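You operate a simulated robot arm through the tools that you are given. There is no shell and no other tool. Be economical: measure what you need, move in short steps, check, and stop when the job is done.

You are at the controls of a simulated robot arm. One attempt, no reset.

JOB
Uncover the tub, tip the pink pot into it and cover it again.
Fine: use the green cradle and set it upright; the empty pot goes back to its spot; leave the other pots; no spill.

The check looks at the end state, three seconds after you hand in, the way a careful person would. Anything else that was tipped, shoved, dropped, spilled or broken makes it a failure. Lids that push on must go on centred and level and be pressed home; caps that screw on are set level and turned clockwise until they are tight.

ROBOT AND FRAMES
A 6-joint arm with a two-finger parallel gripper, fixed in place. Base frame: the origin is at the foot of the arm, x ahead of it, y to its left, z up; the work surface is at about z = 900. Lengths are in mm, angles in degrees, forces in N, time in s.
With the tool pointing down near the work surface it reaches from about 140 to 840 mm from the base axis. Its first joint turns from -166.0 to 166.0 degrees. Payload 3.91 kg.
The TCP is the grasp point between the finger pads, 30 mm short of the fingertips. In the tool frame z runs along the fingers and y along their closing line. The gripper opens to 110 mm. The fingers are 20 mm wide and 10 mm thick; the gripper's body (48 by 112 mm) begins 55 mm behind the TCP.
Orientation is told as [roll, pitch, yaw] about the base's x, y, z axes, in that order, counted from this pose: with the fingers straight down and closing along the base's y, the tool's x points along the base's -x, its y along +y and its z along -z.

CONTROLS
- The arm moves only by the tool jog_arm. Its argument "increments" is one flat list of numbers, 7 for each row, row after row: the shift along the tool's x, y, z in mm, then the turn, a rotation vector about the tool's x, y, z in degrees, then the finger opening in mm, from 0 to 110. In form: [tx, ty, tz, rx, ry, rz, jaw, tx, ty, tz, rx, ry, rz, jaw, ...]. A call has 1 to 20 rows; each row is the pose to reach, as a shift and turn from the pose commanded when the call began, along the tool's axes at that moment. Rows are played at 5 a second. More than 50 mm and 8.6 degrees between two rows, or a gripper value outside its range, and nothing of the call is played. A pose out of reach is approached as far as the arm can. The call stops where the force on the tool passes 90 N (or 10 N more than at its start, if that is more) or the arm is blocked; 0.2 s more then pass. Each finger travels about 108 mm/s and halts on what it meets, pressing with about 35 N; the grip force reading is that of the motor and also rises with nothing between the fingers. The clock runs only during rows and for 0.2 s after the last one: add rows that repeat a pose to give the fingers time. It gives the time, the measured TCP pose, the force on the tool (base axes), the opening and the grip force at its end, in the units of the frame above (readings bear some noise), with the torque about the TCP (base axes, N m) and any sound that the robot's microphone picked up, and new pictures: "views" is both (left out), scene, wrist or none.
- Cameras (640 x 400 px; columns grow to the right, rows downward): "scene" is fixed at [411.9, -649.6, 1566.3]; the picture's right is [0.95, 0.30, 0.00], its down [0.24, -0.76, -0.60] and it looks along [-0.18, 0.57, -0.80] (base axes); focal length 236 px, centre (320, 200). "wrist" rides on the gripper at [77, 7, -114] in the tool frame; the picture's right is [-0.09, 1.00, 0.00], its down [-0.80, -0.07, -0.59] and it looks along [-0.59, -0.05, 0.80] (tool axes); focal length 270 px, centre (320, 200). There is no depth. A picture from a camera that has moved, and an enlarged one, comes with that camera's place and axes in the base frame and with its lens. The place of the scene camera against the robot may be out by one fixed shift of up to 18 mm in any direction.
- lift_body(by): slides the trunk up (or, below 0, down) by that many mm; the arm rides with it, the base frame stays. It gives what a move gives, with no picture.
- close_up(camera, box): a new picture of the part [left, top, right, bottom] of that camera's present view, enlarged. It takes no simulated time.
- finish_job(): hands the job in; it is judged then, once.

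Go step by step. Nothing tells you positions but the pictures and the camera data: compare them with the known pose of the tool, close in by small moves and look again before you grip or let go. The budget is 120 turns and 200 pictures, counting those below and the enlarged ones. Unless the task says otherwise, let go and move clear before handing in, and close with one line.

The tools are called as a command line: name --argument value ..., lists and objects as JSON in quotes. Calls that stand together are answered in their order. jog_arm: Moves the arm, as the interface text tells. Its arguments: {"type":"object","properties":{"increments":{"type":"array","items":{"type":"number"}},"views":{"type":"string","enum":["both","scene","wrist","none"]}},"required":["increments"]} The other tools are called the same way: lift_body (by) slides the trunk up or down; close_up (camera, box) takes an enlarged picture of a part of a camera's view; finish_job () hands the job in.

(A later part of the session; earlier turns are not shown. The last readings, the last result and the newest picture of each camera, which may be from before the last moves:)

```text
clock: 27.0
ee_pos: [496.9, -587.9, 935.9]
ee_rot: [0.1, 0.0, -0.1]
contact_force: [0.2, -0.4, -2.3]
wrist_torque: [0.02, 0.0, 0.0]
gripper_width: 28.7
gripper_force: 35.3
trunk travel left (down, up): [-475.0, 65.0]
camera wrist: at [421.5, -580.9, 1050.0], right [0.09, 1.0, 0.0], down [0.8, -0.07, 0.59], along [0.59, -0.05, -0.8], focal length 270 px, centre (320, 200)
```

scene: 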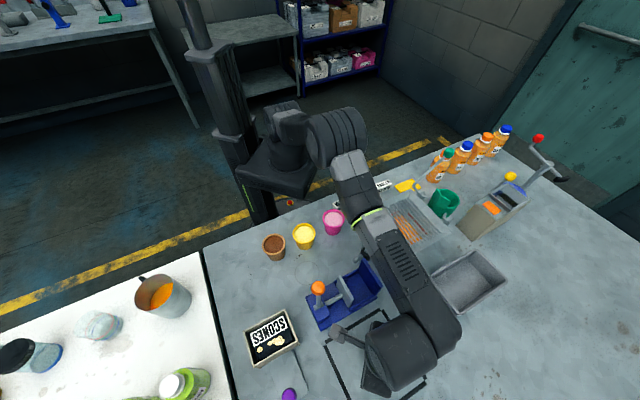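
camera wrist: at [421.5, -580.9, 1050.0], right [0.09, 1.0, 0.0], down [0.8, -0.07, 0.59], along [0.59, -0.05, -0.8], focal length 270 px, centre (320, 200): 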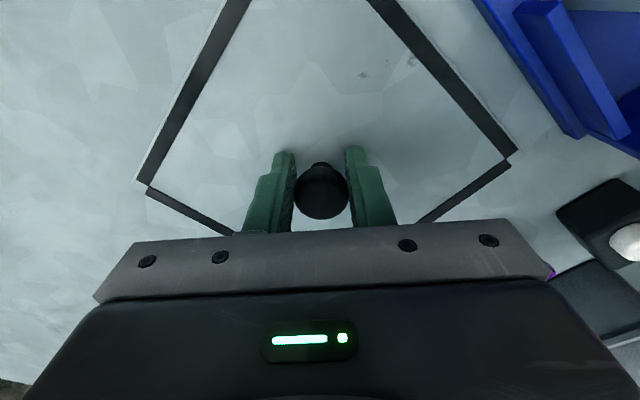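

jog_arm --increments '[0, 0, 1, 0, 0, 0, 10, 0, 0, 2, 0, 0, 0, 10]' --views "none"

jog_arm --increments '[0, 0, 1, 0, 0, 0, 10, 0, 0, 2, 0, 0, 0, 10]' --views "none"

```text
clock: 27.6
ee_pos: [497.6, -588.8, 934.1]
ee_rot: [0.0, 0.0, -0.1]
contact_force: [-0.6, -0.5, 1.2]
wrist_torque: [0.13, 0.23, 0.05]
gripper_width: 28.3
gripper_force: 34.8
trunk travel left (down, up): [-475.0, 65.0]
```

```text
clock: 28.2
ee_pos: [497.2, -588.5, 933.0]
ee_rot: [-0.2, -0.1, 0.0]
contact_force: [0.7, -0.4, 14.7]
wrist_torque: [0.2, 0.9, -0.1]
gripper_width: 28.7
gripper_force: 35.2
trunk travel left (down, up): [-475.0, 65.0]
```

The lid is resting on the table. I'll ease off, open and rise.

jog_arm --increments '[0, 0, -1.5, 0, 0, 0, 29, 0, 0, -1.5, 0, 0, 0, 40, 0, 0, -1.5, 0, 0, 0, 55, 0, 0, -1.5, 0, 0, 0, 60, 0, 0, -40, 0, 0, 0, 60, 0, 0, -85, 0, 0, 0, 60, 0, 0, -120, 0, 0, 0, 60, 0, 0, -120, 0, 0, 0, 60]' --views "both"

```text
clock: 30.0
ee_pos: [496.3, -588.1, 1051.0]
ee_rot: [0.1, 0.1, 0.0]
contact_force: [0.0, 0.6, 0.1]
wrist_torque: [-0.03, 0.0, 0.01]
gripper_width: 60.1
gripper_force: 0.0
trunk travel left (down, up): [-475.0, 65.0]
camera wrist: at [419.5, -581.0, 1166.2], right [0.09, 1.0, 0.0], down [0.8, -0.07, 0.59], along [0.59, -0.05, -0.8], focal length 270 px, centre (320, 200)
```

scene: 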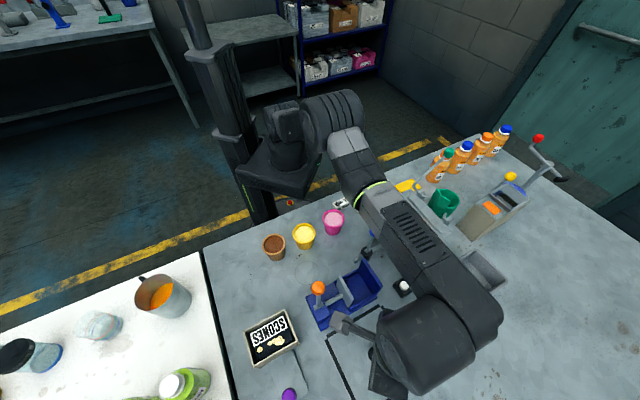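
wrist: 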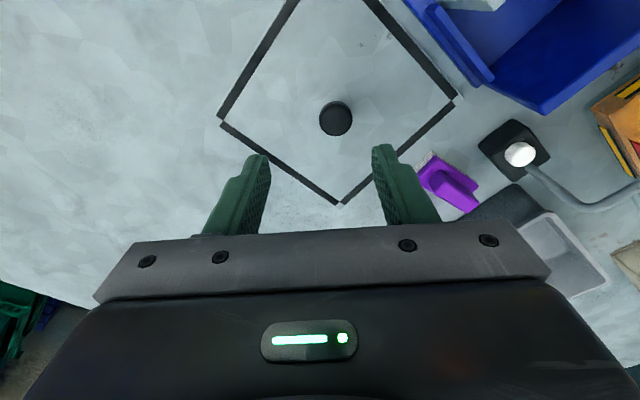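

The lid lies flat with its knob near (504,-574), clear of the brush and slicer. Now for a look into the open tub.

jog_arm --increments '[0, 0, -40, 0, 0, 0, 80, 0, 20, -80, 0, 0, 0, 110, 5, 60, -100, 0, 0, 0, 110, 10, 105, -110, 0, 0, 0, 110, 15, 150, -115, 0, 0, 0, 110, 20, 195, -125, 0, 0, 0, 110, 20, 240, -135, 0, 0, 0, 110, 20, 285, -145, 0, 0, 0, 110, 20, 325, -150, 0, 0, 0, 110, 20, 325, -150, 0, 0, 0, 110]' --views "both"

close_up --camera "wrist" --box '[200, 0, 520, 200]'

close_up --camera "scene" --box '[340, 160, 500, 260]'

```text
clock: 32.2
ee_pos: [477.6, -261.9, 1202.6]
ee_rot: [0.0, -0.1, 0.0]
contact_force: [0.0, -0.6, -0.4]
wrist_torque: [-0.01, -0.01, 0.0]
gripper_width: 109.7
gripper_force: 0.2
trunk travel left (down, up): [-475.0, 65.0]
camera wrist: at [402.4, -255.0, 1316.6], right [0.09, 1.0, 0.0], down [0.8, -0.07, 0.59], along [0.59, -0.05, -0.8], focal length 270 px, centre (320, 200)
```

scene: 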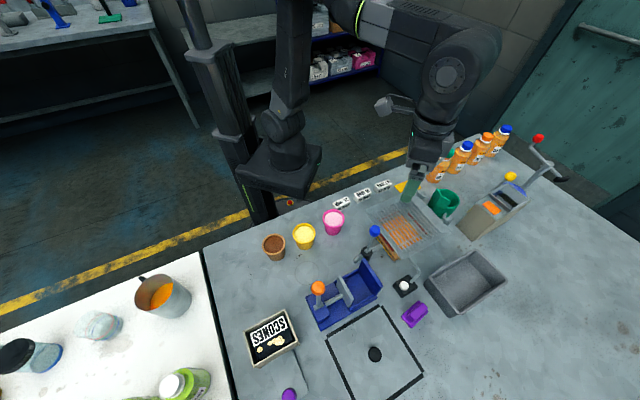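
wrist: 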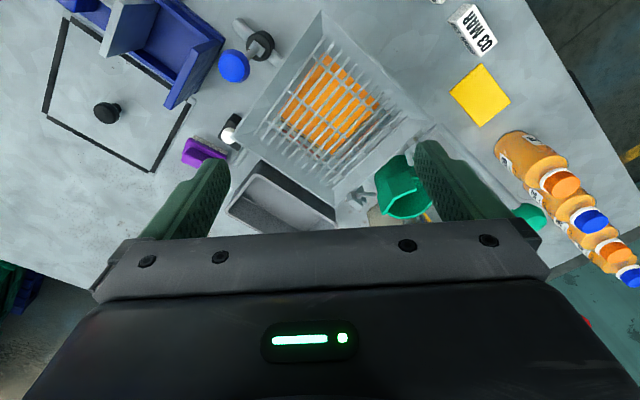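

```text
2.00 times, centred on (360, 100) of wrist
camera zoom: at [402.4, -255.0, 1316.6], right [0.09, 1.0, 0.0], down [0.8, -0.07, 0.59], along [0.59, -0.05, -0.8], focal length 541 px, centre (240, 400)
```

zoom: 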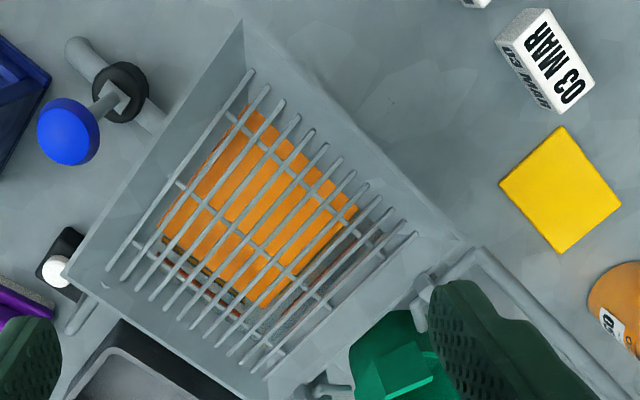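

```text
4.00 times, centred on (420, 210) of scene
camera zoom: at [411.9, -649.6, 1566.3], right [0.95, 0.3, 0.0], down [0.24, -0.76, -0.6], along [-0.18, 0.57, -0.8], focal length 945 px, centre (-80, 160)
```

zoom: 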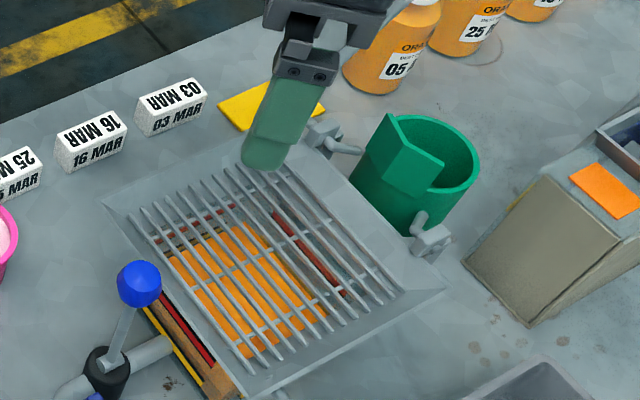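

The tub (grille over orange juice) is open. Next I'll turn the gripper 45° and go above the pink pot to look at its rim.

jog_arm --increments '[40, -3, 0, 0, 0, -8, 110, 80, -6, 10, 0, 0, -16, 110, 115, -9, 30, 0, 0, -24, 110, 140, -11, 60, 0, 0, -32, 110, 149, -13, 90, 0, 0, -40, 110, 149, -13, 110, 0, 0, -45, 110, 149, -13, 110, 0, 0, -45, 110]' --views "wrist"

close_up --camera "wrist" --box '[220, 60, 420, 185]'

close_up --camera "scene" --box '[300, 195, 364, 245]'

```text
clock: 33.8
ee_pos: [329.5, -276.8, 1092.5]
ee_rot: [0.0, 0.0, 45.0]
contact_force: [-0.4, -0.5, -0.7]
wrist_torque: [0.06, 0.0, -0.01]
gripper_width: 110.0
gripper_force: 0.1
trunk travel left (down, up): [-475.0, 65.0]
camera wrist: at [271.2, -325.5, 1206.3], right [-0.64, 0.77, 0.0], down [0.62, 0.52, 0.59], along [0.46, 0.38, -0.8], focal length 270 px, centre (320, 200)
```

wrist: 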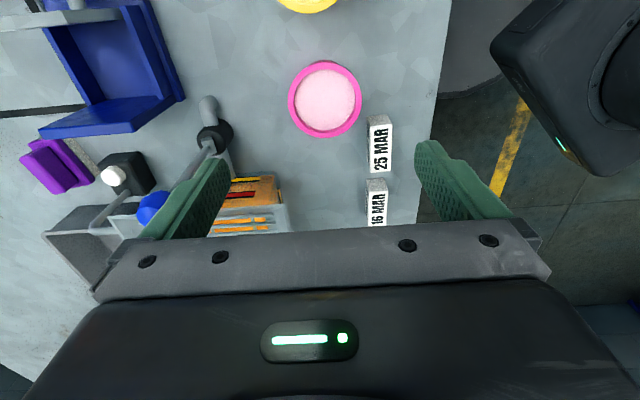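

```text
3.20 times, centred on (320, 122) of wrist
camera zoom: at [271.2, -325.5, 1206.3], right [-0.64, 0.77, 0.0], down [0.62, 0.52, 0.59], along [0.46, 0.38, -0.8], focal length 865 px, centre (320, 448)
```

zoom: 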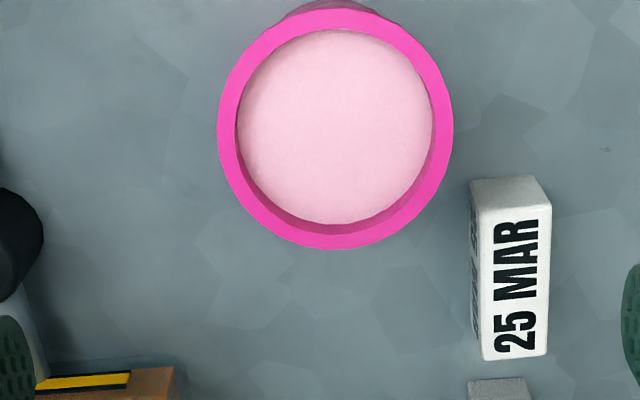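

```text
8.00 times, centred on (332, 220) of scene
camera zoom: at [411.9, -649.6, 1566.3], right [0.95, 0.3, 0.0], down [0.24, -0.76, -0.6], along [-0.18, 0.57, -0.8], focal length 1891 px, centre (224, 40)
```

zoom: 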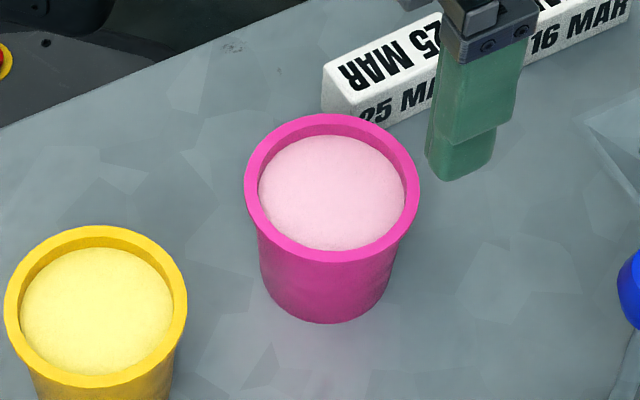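

Rim is ~68 mm across. The pot centre is offset about (+4,+5) mm in the tool frame, so I'll correct, descend to just above the rim and recheck.

jog_arm --increments '[3, 5, 40, 0, 0, 0, 110, 3, 5, 80, 0, 0, 0, 110, 3, 5, 85, 0, 0, 0, 110, 3, 5, 85, 0, 0, 0, 110]' --views "wrist"

close_up --camera "wrist" --box '[200, 90, 440, 240]'

close_up --camera "scene" --box '[300, 195, 364, 245]'

```text
clock: 34.8
ee_pos: [324.5, -275.3, 1006.5]
ee_rot: [0.0, 0.0, 45.0]
contact_force: [-0.3, -0.4, 0.1]
wrist_torque: [0.02, 0.0, 0.01]
gripper_width: 110.0
gripper_force: 0.0
trunk travel left (down, up): [-475.0, 65.0]
camera wrist: at [265.6, -325.2, 1122.1], right [-0.64, 0.77, 0.0], down [0.62, 0.52, 0.59], along [0.46, 0.38, -0.8], focal length 270 px, centre (320, 200)
```

wrist: 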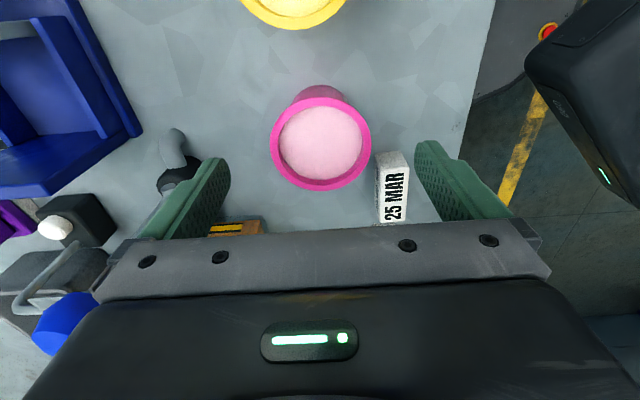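

```text
2.67 times, centred on (320, 165) of wrist
camera zoom: at [265.6, -325.2, 1122.1], right [-0.64, 0.77, 0.0], down [0.62, 0.52, 0.59], along [0.46, 0.38, -0.8], focal length 721 px, centre (320, 293)
```

zoom: 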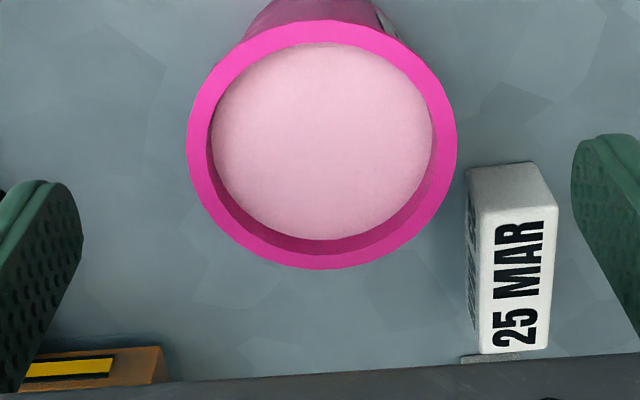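

```text
8.00 times, centred on (332, 220) of scene
camera zoom: at [411.9, -649.6, 1566.3], right [0.95, 0.3, 0.0], down [0.24, -0.76, -0.6], along [-0.18, 0.57, -0.8], focal length 1891 px, centre (224, 40)
```

zoom: 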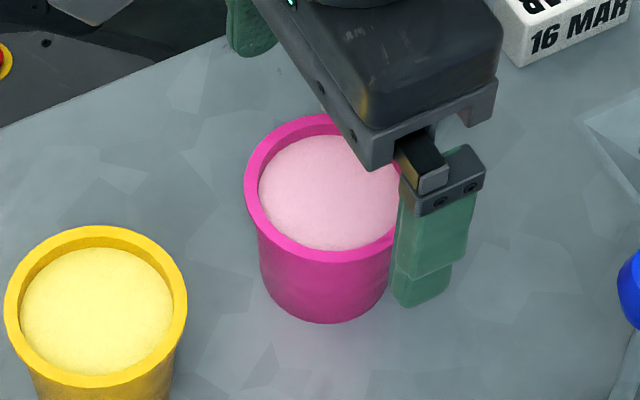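

The pot is centred between the fingers with its rim top at z ≈ 955. I'll lower so the tips overlap the rim by about 6 mm and close.

jog_arm --increments '[1, 1, 15, 0, 0, 0, 100, 1, 1, 28, 0, 0, 0, 85, 1, 1, 28, 0, 0, 0, 70, 1, 1, 28, 0, 0, 0, 55, 1, 1, 28, 0, 0, 0, 55, 1, 1, 28, 0, 0, 0, 55]' --views "wrist"

close_up --camera "wrist" --box '[220, 90, 420, 240]'

close_up --camera "scene" --box '[300, 195, 364, 245]'

```text
clock: 36.2
ee_pos: [321.3, -273.8, 978.8]
ee_rot: [0.0, 0.0, 45.0]
contact_force: [-0.4, 0.7, -0.6]
wrist_torque: [0.02, 0.05, -0.01]
gripper_width: 64.0
gripper_force: 34.7
trunk travel left (down, up): [-475.0, 65.0]
camera wrist: at [264.4, -322.7, 1094.3], right [-0.64, 0.77, 0.0], down [0.62, 0.52, 0.59], along [0.46, 0.38, -0.8], focal length 270 px, centre (320, 200)
```

wrist: 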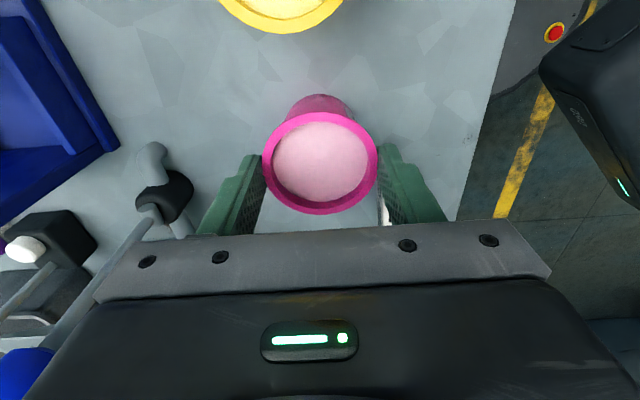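

```text
2.67 times, centred on (320, 165) of wrist
camera zoom: at [264.4, -322.7, 1094.3], right [-0.64, 0.77, 0.0], down [0.62, 0.52, 0.59], along [0.46, 0.38, -0.8], focal length 721 px, centre (320, 293)
```

zoom: 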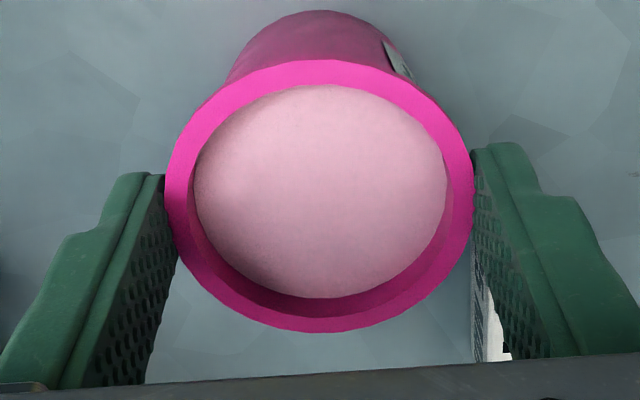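

```text
8.00 times, centred on (332, 220) of scene
camera zoom: at [411.9, -649.6, 1566.3], right [0.95, 0.3, 0.0], down [0.24, -0.76, -0.6], along [-0.18, 0.57, -0.8], focal length 1891 px, centre (224, 40)
```

zoom: 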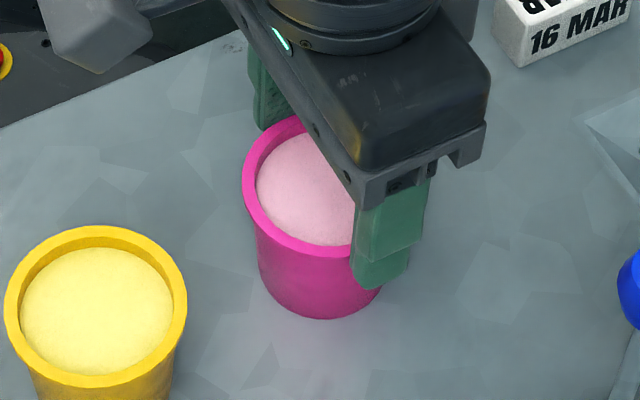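

The rim is 64 mm and the tips reach lower than wanted, about 17 mm below the rim. The cup will need that room, so I'll open, rise 10 mm and regrip.

jog_arm --increments '[0, 0, 0, 0, 0, 0, 75, 0, 0, 0, 0, 0, 0, 75, 2, 0, -10, 0, 0, 0, 75, 2, 0, -10, 0, 0, 0, 60, 2, 0, -10, 0, 0, 0, 55, 2, 0, -10, 0, 0, 0, 55]' --views "wrist"

close_up --camera "scene" --box '[300, 195, 364, 245]'

```text
clock: 37.6
ee_pos: [320.1, -274.5, 988.7]
ee_rot: [0.0, -0.1, 45.0]
contact_force: [0.3, -0.4, 0.6]
wrist_torque: [0.01, -0.02, 0.03]
gripper_width: 63.9
gripper_force: 35.6
trunk travel left (down, up): [-475.0, 65.0]
camera wrist: at [262.3, -324.8, 1103.4], right [-0.64, 0.77, 0.0], down [0.62, 0.52, 0.59], along [0.46, 0.38, -0.8], focal length 270 px, centre (320, 200)
```

wrist: 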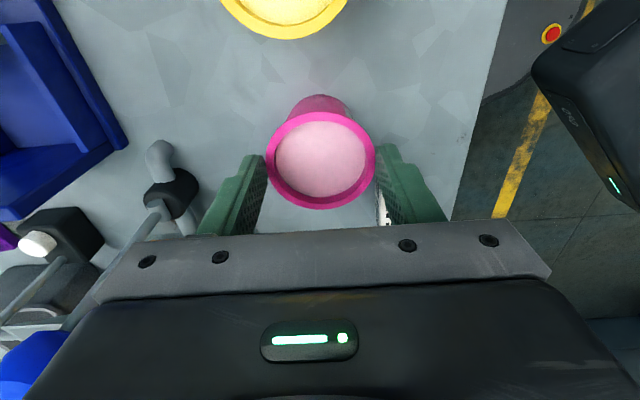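

```text
8.00 times, centred on (332, 220) of scene
camera zoom: at [411.9, -649.6, 1566.3], right [0.95, 0.3, 0.0], down [0.24, -0.76, -0.6], along [-0.18, 0.57, -0.8], focal length 1891 px, centre (224, 40)
```

zoom: 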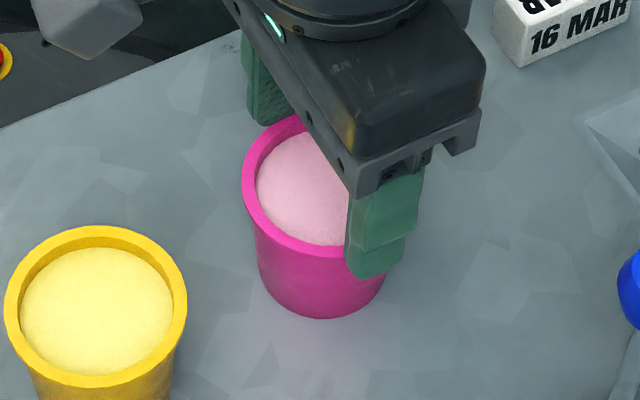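

Grip is good (64 mm; pot spot TCP ≈ (320,-274.7,988.7)). Before carrying it I want a precise fix on the cup with an empty gripper in this same orientation, so I'll release and survey.

jog_arm --increments '[0, 0, 0, 0, 0, 0, 80, 0, 0, 0, 0, 0, 0, 90, 0, 0, -45, 0, 0, 0, 100, 0, 0, -90, 0, 0, 0, 110, -30, 0, -125, 0, 0, 0, 110, -65, -10, -150, 0, 0, 0, 110, -100, -25, -170, 0, 0, 0, 110, -140, -40, -180, 0, 0, 0, 110, -180, -60, -180, 0, 0, 0, 110, -215, -80, -180, 0, 0, 0, 110, -250, -100, -180, 0, 0, 0, 110, -275, -120, -180, 0, 0, 0, 110, -294, -127, -180, 0, 0, 0, 110, -294, -127, -160, 0, 0, 0, 110, -294, -127, -150, 0, 0, 0, 110, -294, -127, -150, 0, 0, 0, 110]' --views "wrist"

close_up --camera "wrist" --box '[220, 70, 420, 195]'

```text
clock: 41.0
ee_pos: [619.3, -160.2, 1140.0]
ee_rot: [0.0, 0.0, 44.9]
contact_force: [0.5, -0.2, 0.0]
wrist_torque: [0.01, 0.01, 0.0]
gripper_width: 109.9
gripper_force: 0.0
trunk travel left (down, up): [-475.0, 65.0]
camera wrist: at [560.7, -209.3, 1254.7], right [-0.64, 0.77, 0.0], down [0.62, 0.52, 0.59], along [0.46, 0.38, -0.8], focal length 270 px, centre (320, 200)
```

wrist: 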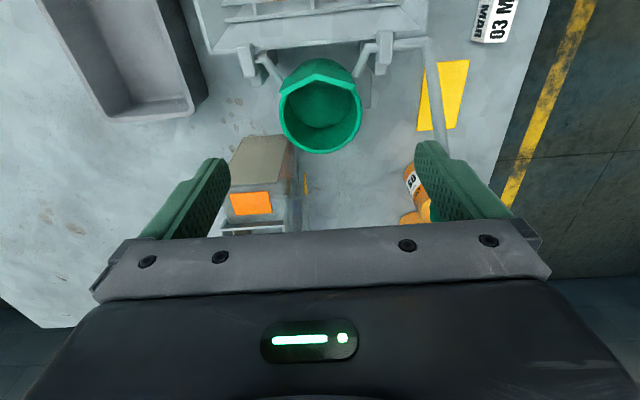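

```text
3.20 times, centred on (320, 132) of wrist
camera zoom: at [560.7, -209.3, 1254.7], right [-0.64, 0.77, 0.0], down [0.62, 0.52, 0.59], along [0.46, 0.38, -0.8], focal length 865 px, centre (320, 416)
```

zoom: 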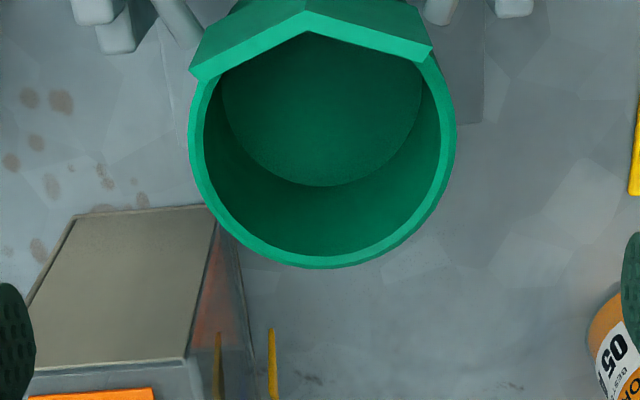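

The cup centre sits about (-1,+1) mm from the tool's current axis, rim z ≈ 1032. The V-guard is on the tub side, clear of the fingers' line. Going back to the pot to grip and lift it slightly.

jog_arm --increments '[0, 0, -30, 0, 0, 0, 110, 40, 15, -30, 0, 0, 0, 110, 80, 30, -30, 0, 0, 0, 110, 120, 50, -30, 0, 0, 0, 110, 160, 70, -30, 0, 0, 0, 110, 200, 90, -30, 0, 0, 0, 110, 240, 105, -20, 0, 0, 0, 110, 270, 120, 10, 0, 0, 0, 110, 290, 127, 50, 0, 0, 0, 110, 294, 127, 95, 0, 0, 0, 100, 294, 127, 135, 0, 0, 0, 90, 294, 127, 150, 0, 0, 0, 85, 294, 127, 150, 0, 0, 0, 70, 294, 127, 150, 0, 0, 0, 55, 294, 127, 150, 0, 0, 0, 55, 294, 127, 150, 0, 0, 0, 55]' --views "wrist"

```text
clock: 44.4
ee_pos: [321.7, -274.2, 986.7]
ee_rot: [0.0, 0.1, 45.0]
contact_force: [0.0, -0.3, -0.3]
wrist_torque: [0.04, -0.01, 0.01]
gripper_width: 64.2
gripper_force: 35.0
trunk travel left (down, up): [-475.0, 65.0]
camera wrist: at [263.1, -324.2, 1101.7], right [-0.64, 0.77, 0.0], down [0.62, 0.52, 0.59], along [0.46, 0.38, -0.8], focal length 270 px, centre (320, 200)
```

wrist: 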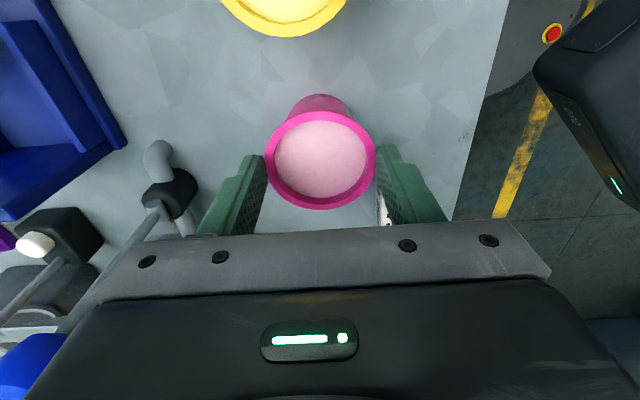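

Gripped. Lifting gently.

jog_arm --increments '[0, 0, -5, 0, 0, 0, 55, 0, 0, -15, 0, 0, 0, 55, 0, 0, -35, 0, 0, 0, 55, 0, 0, -60, 0, 0, 0, 55, 0, 0, -60, 0, 0, 0, 55]' --views "both"

close_up --camera "scene" --box '[290, 165, 386, 240]'

```text
clock: 45.6
ee_pos: [322.1, -274.2, 1047.7]
ee_rot: [0.0, -0.1, 45.0]
contact_force: [0.1, -0.1, -1.2]
wrist_torque: [0.02, 0.02, -0.01]
gripper_width: 64.3
gripper_force: 35.2
trunk travel left (down, up): [-475.0, 65.0]
camera wrist: at [263.4, -324.1, 1163.3], right [-0.64, 0.77, 0.0], down [0.62, 0.52, 0.59], along [0.46, 0.38, -0.8], focal length 270 px, centre (320, 200)
```

scene: 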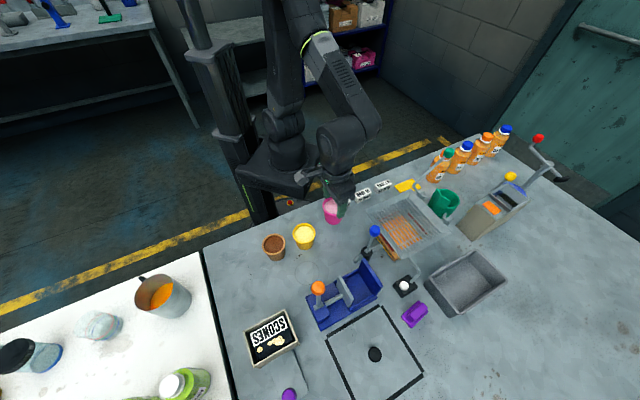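
wrist: 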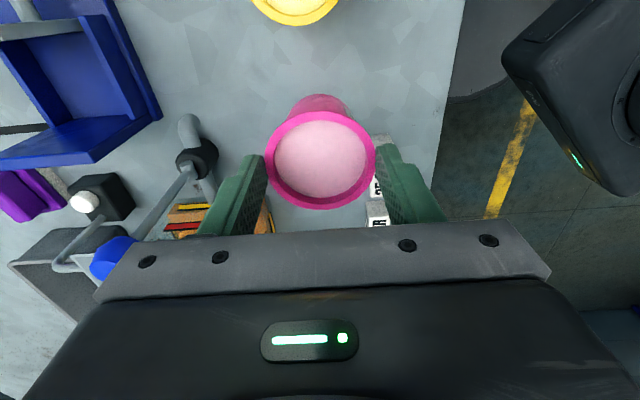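

```text
5.33 times, centred on (338, 202) of scene
camera zoom: at [411.9, -649.6, 1566.3], right [0.95, 0.3, 0.0], down [0.24, -0.76, -0.6], along [-0.18, 0.57, -0.8], focal length 1261 px, centre (224, 187)
```

zoom: 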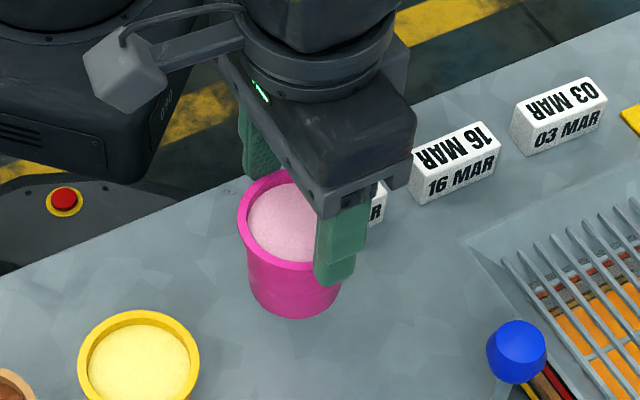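

Pot is upright in the grip. Carrying it high over the tub to above the cup.

jog_arm --increments '[0, 0, -30, 0, 0, 0, 55, 0, 0, -65, 0, 0, 0, 55, 0, 0, -100, 0, 0, 0, 55, -10, -5, -130, 0, 0, 0, 55, -30, -14, -145, 0, 0, 0, 55, -60, -27, -145, 0, 0, 0, 55, -95, -41, -145, 0, 0, 0, 55, -130, -56, -145, 0, 0, 0, 55, -165, -71, -145, 0, 0, 0, 55, -200, -86, -145, 0, 0, 0, 55, -230, -99, -145, 0, 0, 0, 55, -258, -111, -145, 0, 0, 0, 55, -278, -119, -145, 0, 0, 0, 55, -290, -124, -145, 0, 0, 0, 55, -295, -126, -145, 0, 0, 0, 55, -295, -126, -145, 0, 0, 0, 55]' --views "both"

close_up --camera "wrist" --box '[220, 70, 420, 195]'

```text
clock: 49.0
ee_pos: [618.2, -155.3, 1194.5]
ee_rot: [0.1, -0.1, 45.0]
contact_force: [0.6, 0.4, -2.2]
wrist_torque: [0.0, 0.02, -0.02]
gripper_width: 63.7
gripper_force: 35.2
trunk travel left (down, up): [-475.0, 65.0]
camera wrist: at [559.8, -205.1, 1309.4], right [-0.64, 0.77, 0.0], down [0.62, 0.52, 0.59], along [0.46, 0.38, -0.8], focal length 270 px, centre (320, 200)
```

scene: 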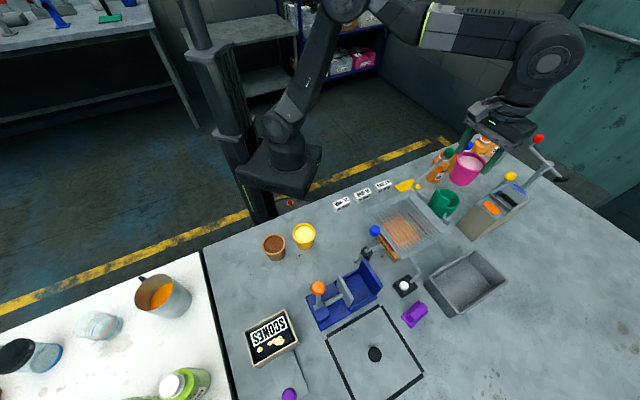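
wrist: 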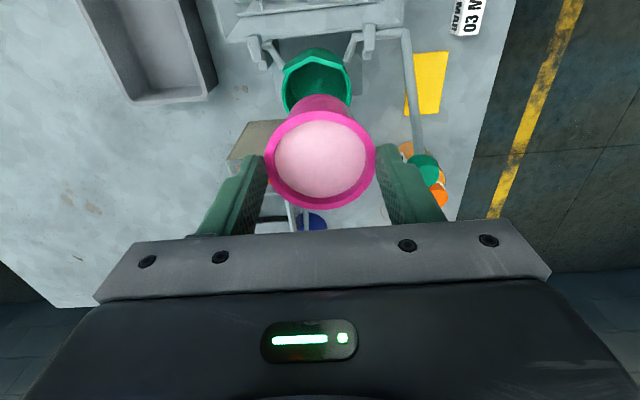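

```text
3.20 times, centred on (320, 132) of wrist
camera zoom: at [559.8, -205.1, 1309.4], right [-0.64, 0.77, 0.0], down [0.62, 0.52, 0.59], along [0.46, 0.38, -0.8], focal length 865 px, centre (320, 416)
```

zoom: 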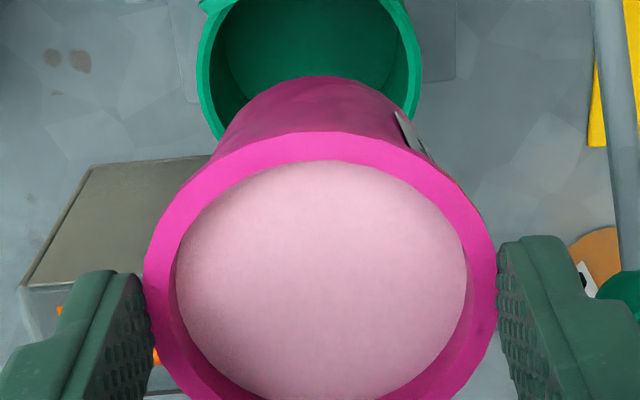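

Above the cup; a 2 mm lateral correction, then down until the pot's base is near the cup mouth.

jog_arm --increments '[0, -2, 20, 0, 0, 0, 55, 0, -2, 40, 0, 0, 0, 55, 0, -2, 55, 0, 0, 0, 55, 0, -2, 55, 0, 0, 0, 55]' --views "both"

close_up --camera "wrist" --box '[220, 50, 420, 175]'

close_up --camera "scene" --box '[400, 135, 496, 210]'

```text
clock: 50.0
ee_pos: [621.0, -157.0, 1137.1]
ee_rot: [0.1, 0.0, 45.0]
contact_force: [0.2, 0.5, -2.0]
wrist_torque: [0.0, 0.02, 0.05]
gripper_width: 64.3
gripper_force: 34.6
trunk travel left (down, up): [-475.0, 65.0]
camera wrist: at [561.7, -206.4, 1251.1], right [-0.64, 0.77, 0.0], down [0.62, 0.52, 0.59], along [0.46, 0.38, -0.8], focal length 270 px, centre (320, 200)
```

scene: 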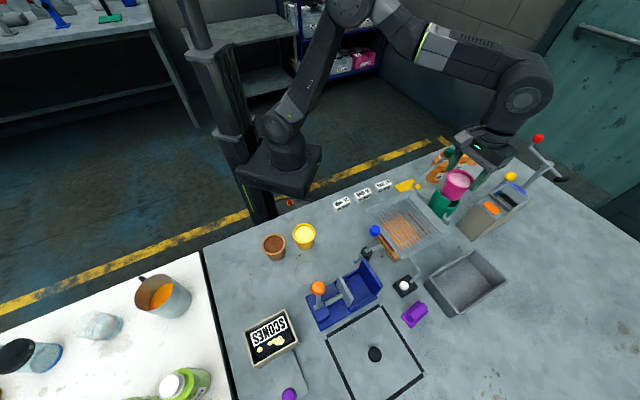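
wrist: 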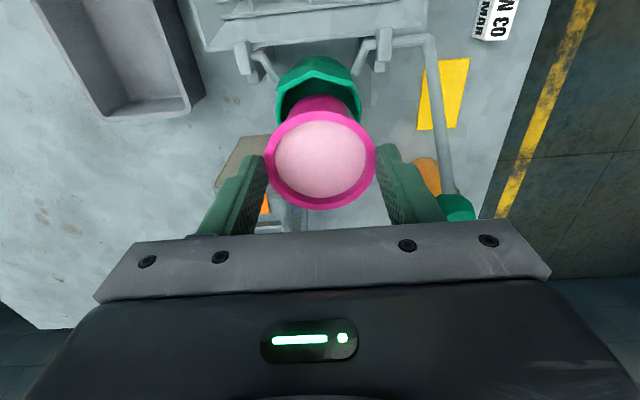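

```text
3.20 times, centred on (320, 112) of wrist
camera zoom: at [561.7, -206.4, 1251.1], right [-0.64, 0.77, 0.0], down [0.62, 0.52, 0.59], along [0.46, 0.38, -0.8], focal length 865 px, centre (320, 480)
```

zoom: 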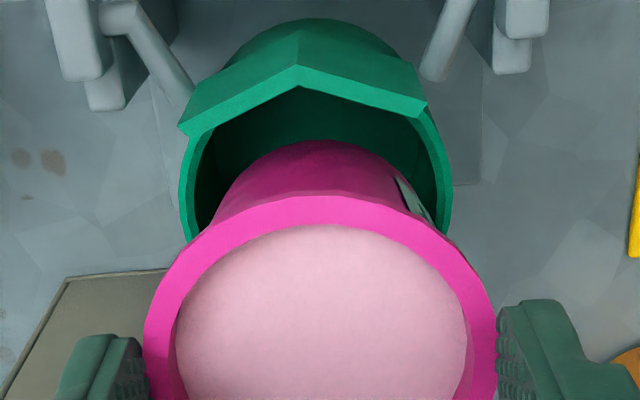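

```text
5.33 times, centred on (448, 172) of scene
camera zoom: at [411.9, -649.6, 1566.3], right [0.95, 0.3, 0.0], down [0.24, -0.76, -0.6], along [-0.18, 0.57, -0.8], focal length 1261 px, centre (-363, 347)
```

zoom: 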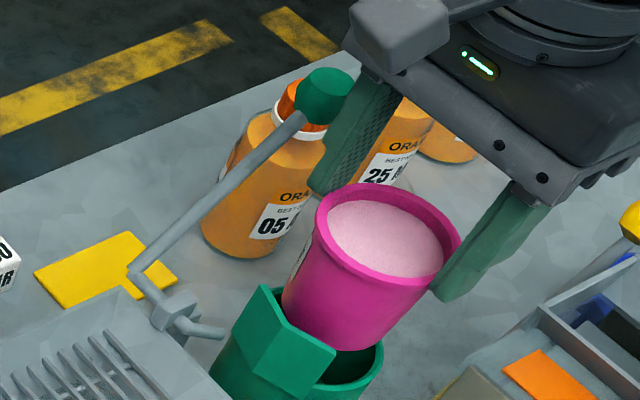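

Well aligned. Lowering into the cup.

jog_arm --increments '[0, 0, 12, 0, 0, 0, 55, 0, 0, 25, 0, 0, 0, 55, 0, 0, 40, 0, 0, 0, 55, 0, 0, 52, 0, 0, 0, 55, 0, 0, 52, 0, 0, 0, 55]' --views "both"

close_up --camera "wrist" --box '[220, 70, 420, 220]'

close_up --camera "scene" --box '[400, 145, 496, 220]'

```text
clock: 51.2
ee_pos: [620.4, -157.6, 1086.6]
ee_rot: [0.1, 0.0, 45.1]
contact_force: [0.6, -1.0, -1.7]
wrist_torque: [-0.04, 0.03, -0.01]
gripper_width: 64.0
gripper_force: 35.5
trunk travel left (down, up): [-475.0, 65.0]
camera wrist: at [561.3, -207.7, 1201.5], right [-0.64, 0.77, 0.0], down [0.62, 0.52, 0.59], along [0.46, 0.38, -0.8], focal length 270 px, centre (320, 200)
```

scene: 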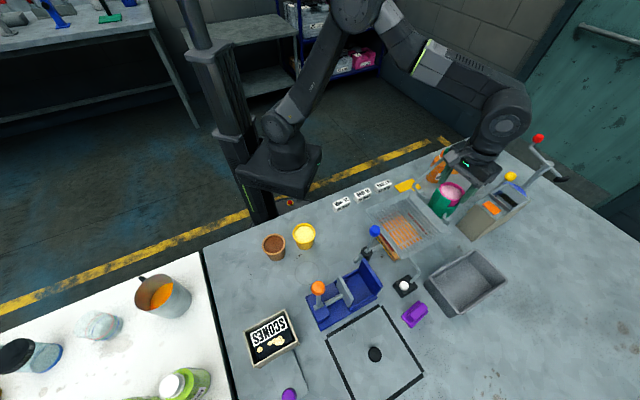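
wrist: 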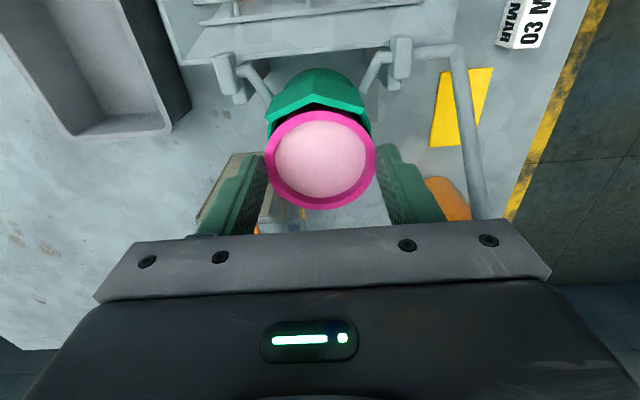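

```text
2.67 times, centred on (320, 145) of wrist
camera zoom: at [561.3, -207.7, 1201.5], right [-0.64, 0.77, 0.0], down [0.62, 0.52, 0.59], along [0.46, 0.38, -0.8], focal length 721 px, centre (320, 347)
```

zoom: 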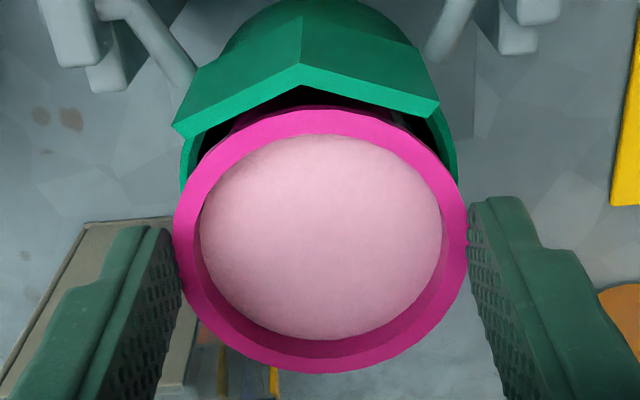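

```text
5.33 times, centred on (448, 182) of scene
camera zoom: at [411.9, -649.6, 1566.3], right [0.95, 0.3, 0.0], down [0.24, -0.76, -0.6], along [-0.18, 0.57, -0.8], focal length 1261 px, centre (-363, 293)
```

zoom: 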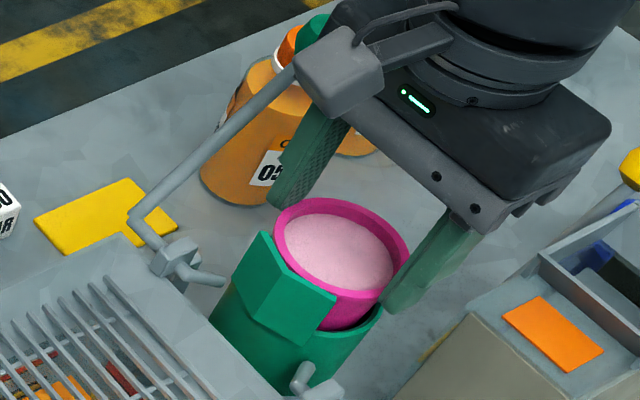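

jog_arm --increments '[0, 0, 5, 0, 0, 0, 55, 0, 0, 10, 0, 0, 0, 55, 0, 0, 13, 0, 0, 0, 55]' --views "none"

jog_arm --increments '[0, 0, 2, 0, 0, 0, 55, 0, 0, 4, 0, 0, 0, 55]' --views "none"

jog_arm --increments '[0, 0, 2, 0, 0, 0, 55, 0, 0, 3, 0, 0, 0, 55]' --views "scene"

close_up --camera "scene" --box '[400, 155, 496, 230]'

```text
clock: 52.0
ee_pos: [619.1, -159.2, 1074.7]
ee_rot: [0.1, 0.1, 45.1]
contact_force: [0.8, -0.1, -1.7]
wrist_torque: [0.03, 0.02, 0.0]
gripper_width: 63.6
gripper_force: 35.1
trunk travel left (down, up): [-475.0, 65.0]
```

```text
clock: 52.6
ee_pos: [618.8, -158.5, 1071.7]
ee_rot: [0.0, 0.1, 45.1]
contact_force: [-3.2, -2.3, -0.3]
wrist_torque: [-0.06, 0.1, 0.02]
gripper_width: 64.2
gripper_force: 35.4
trunk travel left (down, up): [-475.0, 65.0]
```

```text
clock: 53.2
ee_pos: [618.6, -159.9, 1068.8]
ee_rot: [0.0, 0.0, 44.9]
contact_force: [-3.3, -4.0, 1.0]
wrist_torque: [-0.08, 0.09, -0.03]
gripper_width: 63.9
gripper_force: 34.8
trunk travel left (down, up): [-475.0, 65.0]
```

scene: 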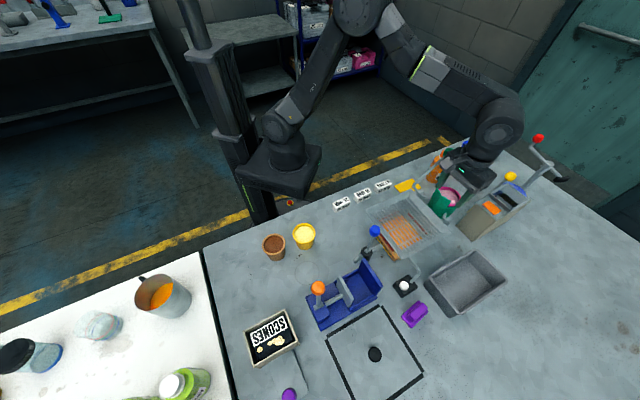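

```text
5.33 times, centred on (448, 192) of scene
camera zoom: at [411.9, -649.6, 1566.3], right [0.95, 0.3, 0.0], down [0.24, -0.76, -0.6], along [-0.18, 0.57, -0.8], focal length 1261 px, centre (-363, 240)
```

zoom: 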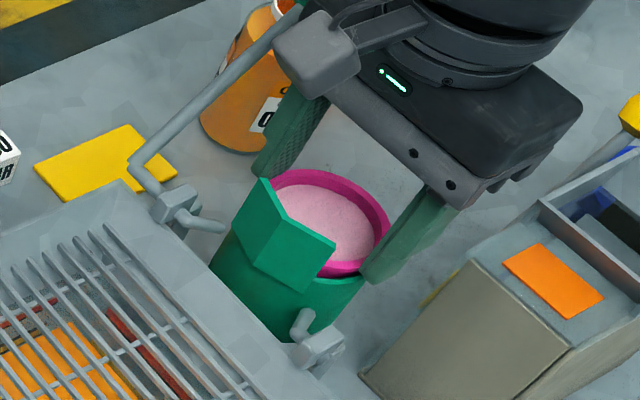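

There's light sideways contact, pushing the pot toward the tub side. I'll shift 2 mm that way and continue down.

jog_arm --increments '[2, 0, 0, 0, 0, 0, 55, 2, 0, 0, 0, 0, 0, 55]' --views "none"

jog_arm --increments '[0, 0, 2, 0, 0, 0, 55, 0, 0, 3, 0, 0, 0, 55]' --views "wrist"

close_up --camera "wrist" --box '[220, 70, 420, 220]'

```text
clock: 53.8
ee_pos: [617.3, -160.2, 1066.8]
ee_rot: [0.0, 0.0, 45.1]
contact_force: [0.5, 0.8, -1.7]
wrist_torque: [0.02, 0.01, 0.0]
gripper_width: 63.7
gripper_force: 35.1
trunk travel left (down, up): [-475.0, 65.0]
```

```text
clock: 54.4
ee_pos: [617.7, -159.9, 1067.4]
ee_rot: [-0.3, 0.0, 45.0]
contact_force: [1.6, -1.1, 16.9]
wrist_torque: [-0.05, 0.16, 0.06]
gripper_width: 63.9
gripper_force: 35.1
trunk travel left (down, up): [-475.0, 65.0]
camera wrist: at [559.5, -208.7, 1181.2], right [-0.64, 0.77, 0.0], down [0.61, 0.52, 0.6], along [0.46, 0.38, -0.8], focal length 270 px, centre (320, 200)
```

wrist: 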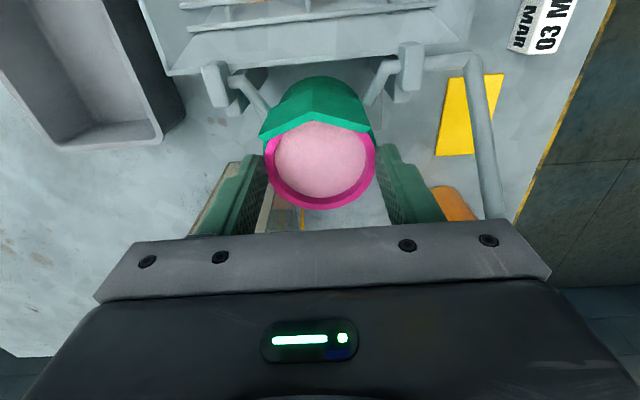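

```text
2.67 times, centred on (320, 145) of wrist
camera zoom: at [559.5, -208.7, 1181.2], right [-0.64, 0.77, 0.0], down [0.61, 0.52, 0.6], along [0.46, 0.38, -0.8], focal length 721 px, centre (320, 347)
```

zoom: 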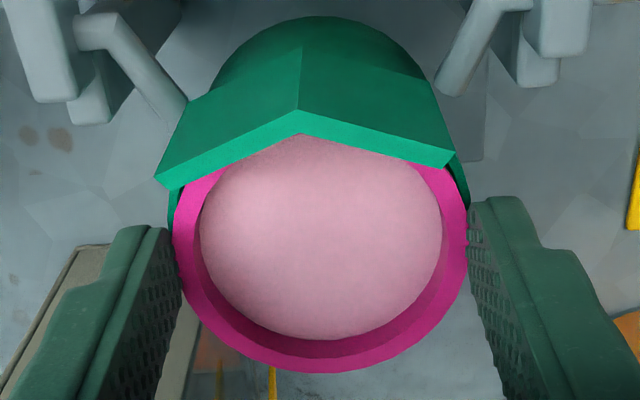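

The pot is seated at TCP z ≈ 1067. Easing off, opening just enough and rising.

jog_arm --increments '[0, 0, -1.5, 0, 0, 0, 60, 0, 0, -1.5, 0, 0, 0, 70, 0, 0, -1.5, 0, 0, 0, 80, 0, 0, -1.5, 0, 0, 0, 85, 0, 0, -30, 0, 0, 0, 85, 0, 0, -70, 0, 0, 0, 85, 0, 0, -110, 0, 0, 0, 85, 0, 0, -130, 0, 0, 0, 85, 0, 0, -130, 0, 0, 0, 85]' --views "both"

close_up --camera "wrist" --box '[240, 30, 480, 180]'

close_up --camera "scene" --box '[400, 135, 496, 210]'

```text
clock: 56.4
ee_pos: [617.8, -159.2, 1194.2]
ee_rot: [0.1, 0.0, 45.0]
contact_force: [0.3, 0.2, 0.1]
wrist_torque: [0.0, 0.01, 0.01]
gripper_width: 84.8
gripper_force: 0.0
trunk travel left (down, up): [-475.0, 65.0]
camera wrist: at [559.9, -209.7, 1309.1], right [-0.64, 0.77, 0.0], down [0.62, 0.52, 0.59], along [0.46, 0.38, -0.8], focal length 270 px, centre (320, 200)
```

scene: 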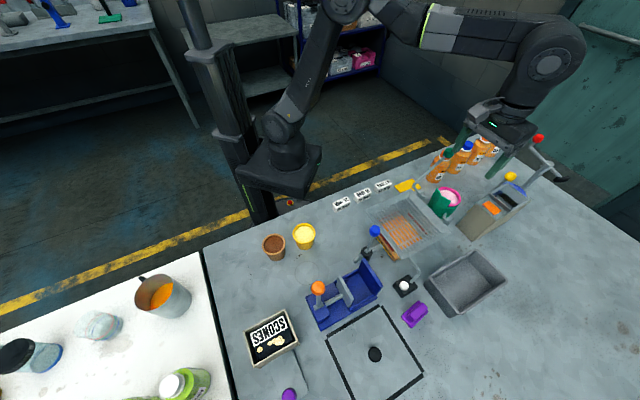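
wrist: 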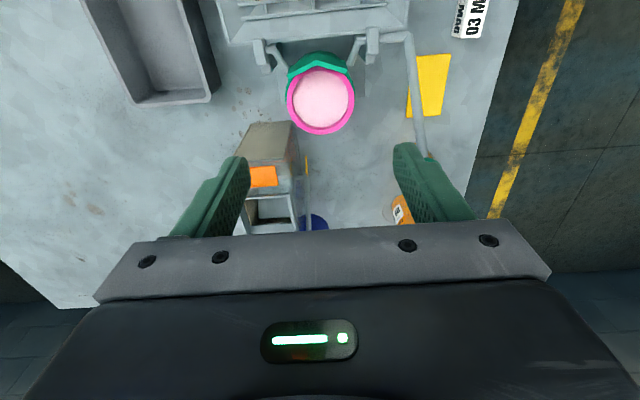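

```text
2.67 times, centred on (360, 105) of wrist
camera zoom: at [559.9, -209.7, 1309.1], right [-0.64, 0.77, 0.0], down [0.62, 0.52, 0.59], along [0.46, 0.38, -0.8], focal length 721 px, centre (213, 453)
```

zoom: 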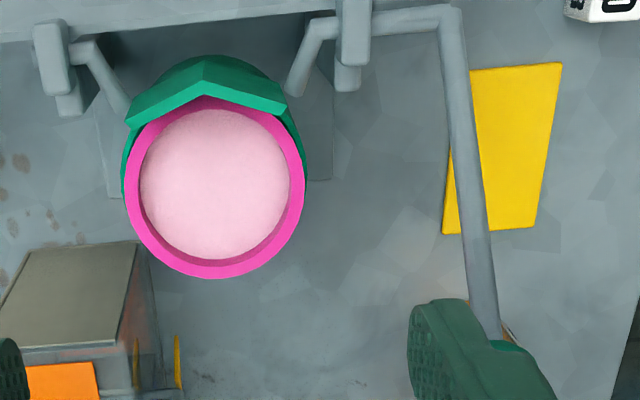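

```text
5.33 times, centred on (448, 172) of scene
camera zoom: at [411.9, -649.6, 1566.3], right [0.95, 0.3, 0.0], down [0.24, -0.76, -0.6], along [-0.18, 0.57, -0.8], focal length 1261 px, centre (-363, 347)
```

zoom: 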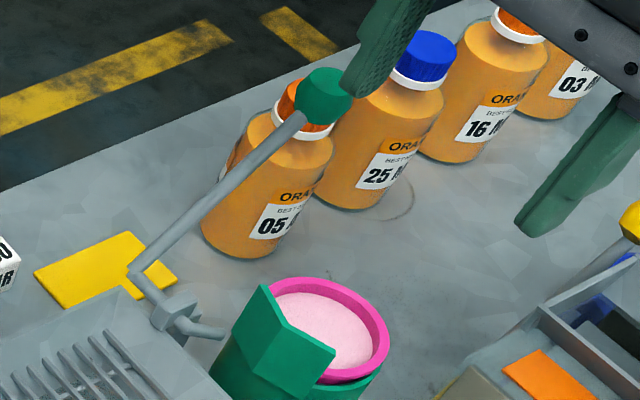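

The pot hangs properly in the cradle. Next is the crank: its knob is near (595,-61,1110) and its axis runs along the tub edge. I'll move above the knob to check.

jog_arm --increments '[-20, 30, 0, 0, 0, 0, 75, -40, 60, 0, 0, 0, 0, 65, -53, 85.6, 0, 0, 0, 0, 65, -53, 85.6, 0, 0, 0, 0, 65]' --views "both"

close_up --camera "wrist" --box '[200, 60, 440, 210]'

```text
clock: 57.4
ee_pos: [595.6, -63.1, 1193.0]
ee_rot: [0.0, 0.0, 45.0]
contact_force: [0.0, -0.2, -0.4]
wrist_torque: [-0.01, 0.04, 0.01]
gripper_width: 64.9
gripper_force: 0.0
trunk travel left (down, up): [-475.0, 65.0]
camera wrist: at [537.5, -112.1, 1307.6], right [-0.64, 0.77, 0.0], down [0.62, 0.52, 0.59], along [0.46, 0.38, -0.8], focal length 270 px, centre (320, 200)
```

scene: 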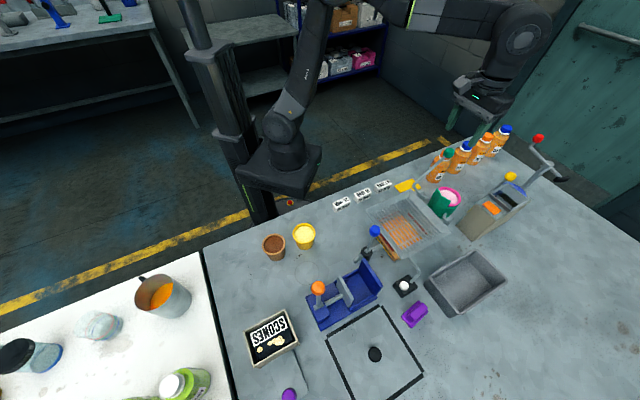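
wrist: 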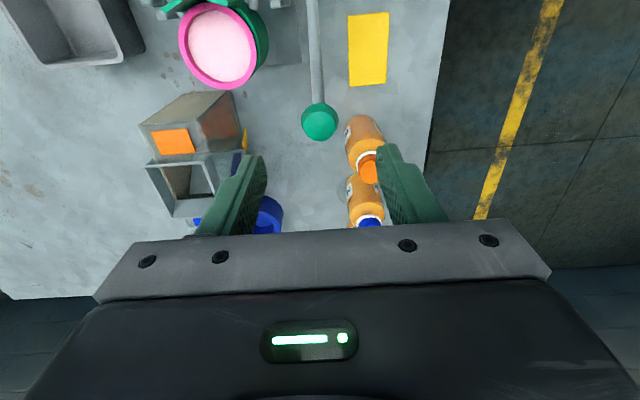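

```text
2.67 times, centred on (320, 135) of wrist
camera zoom: at [537.5, -112.1, 1307.6], right [-0.64, 0.77, 0.0], down [0.62, 0.52, 0.59], along [0.46, 0.38, -0.8], focal length 721 px, centre (320, 373)
```

zoom: 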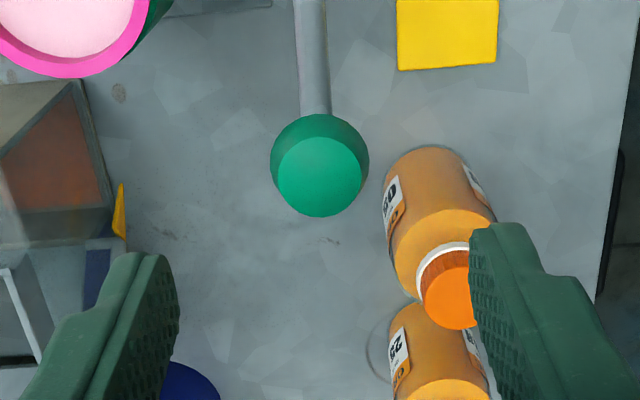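

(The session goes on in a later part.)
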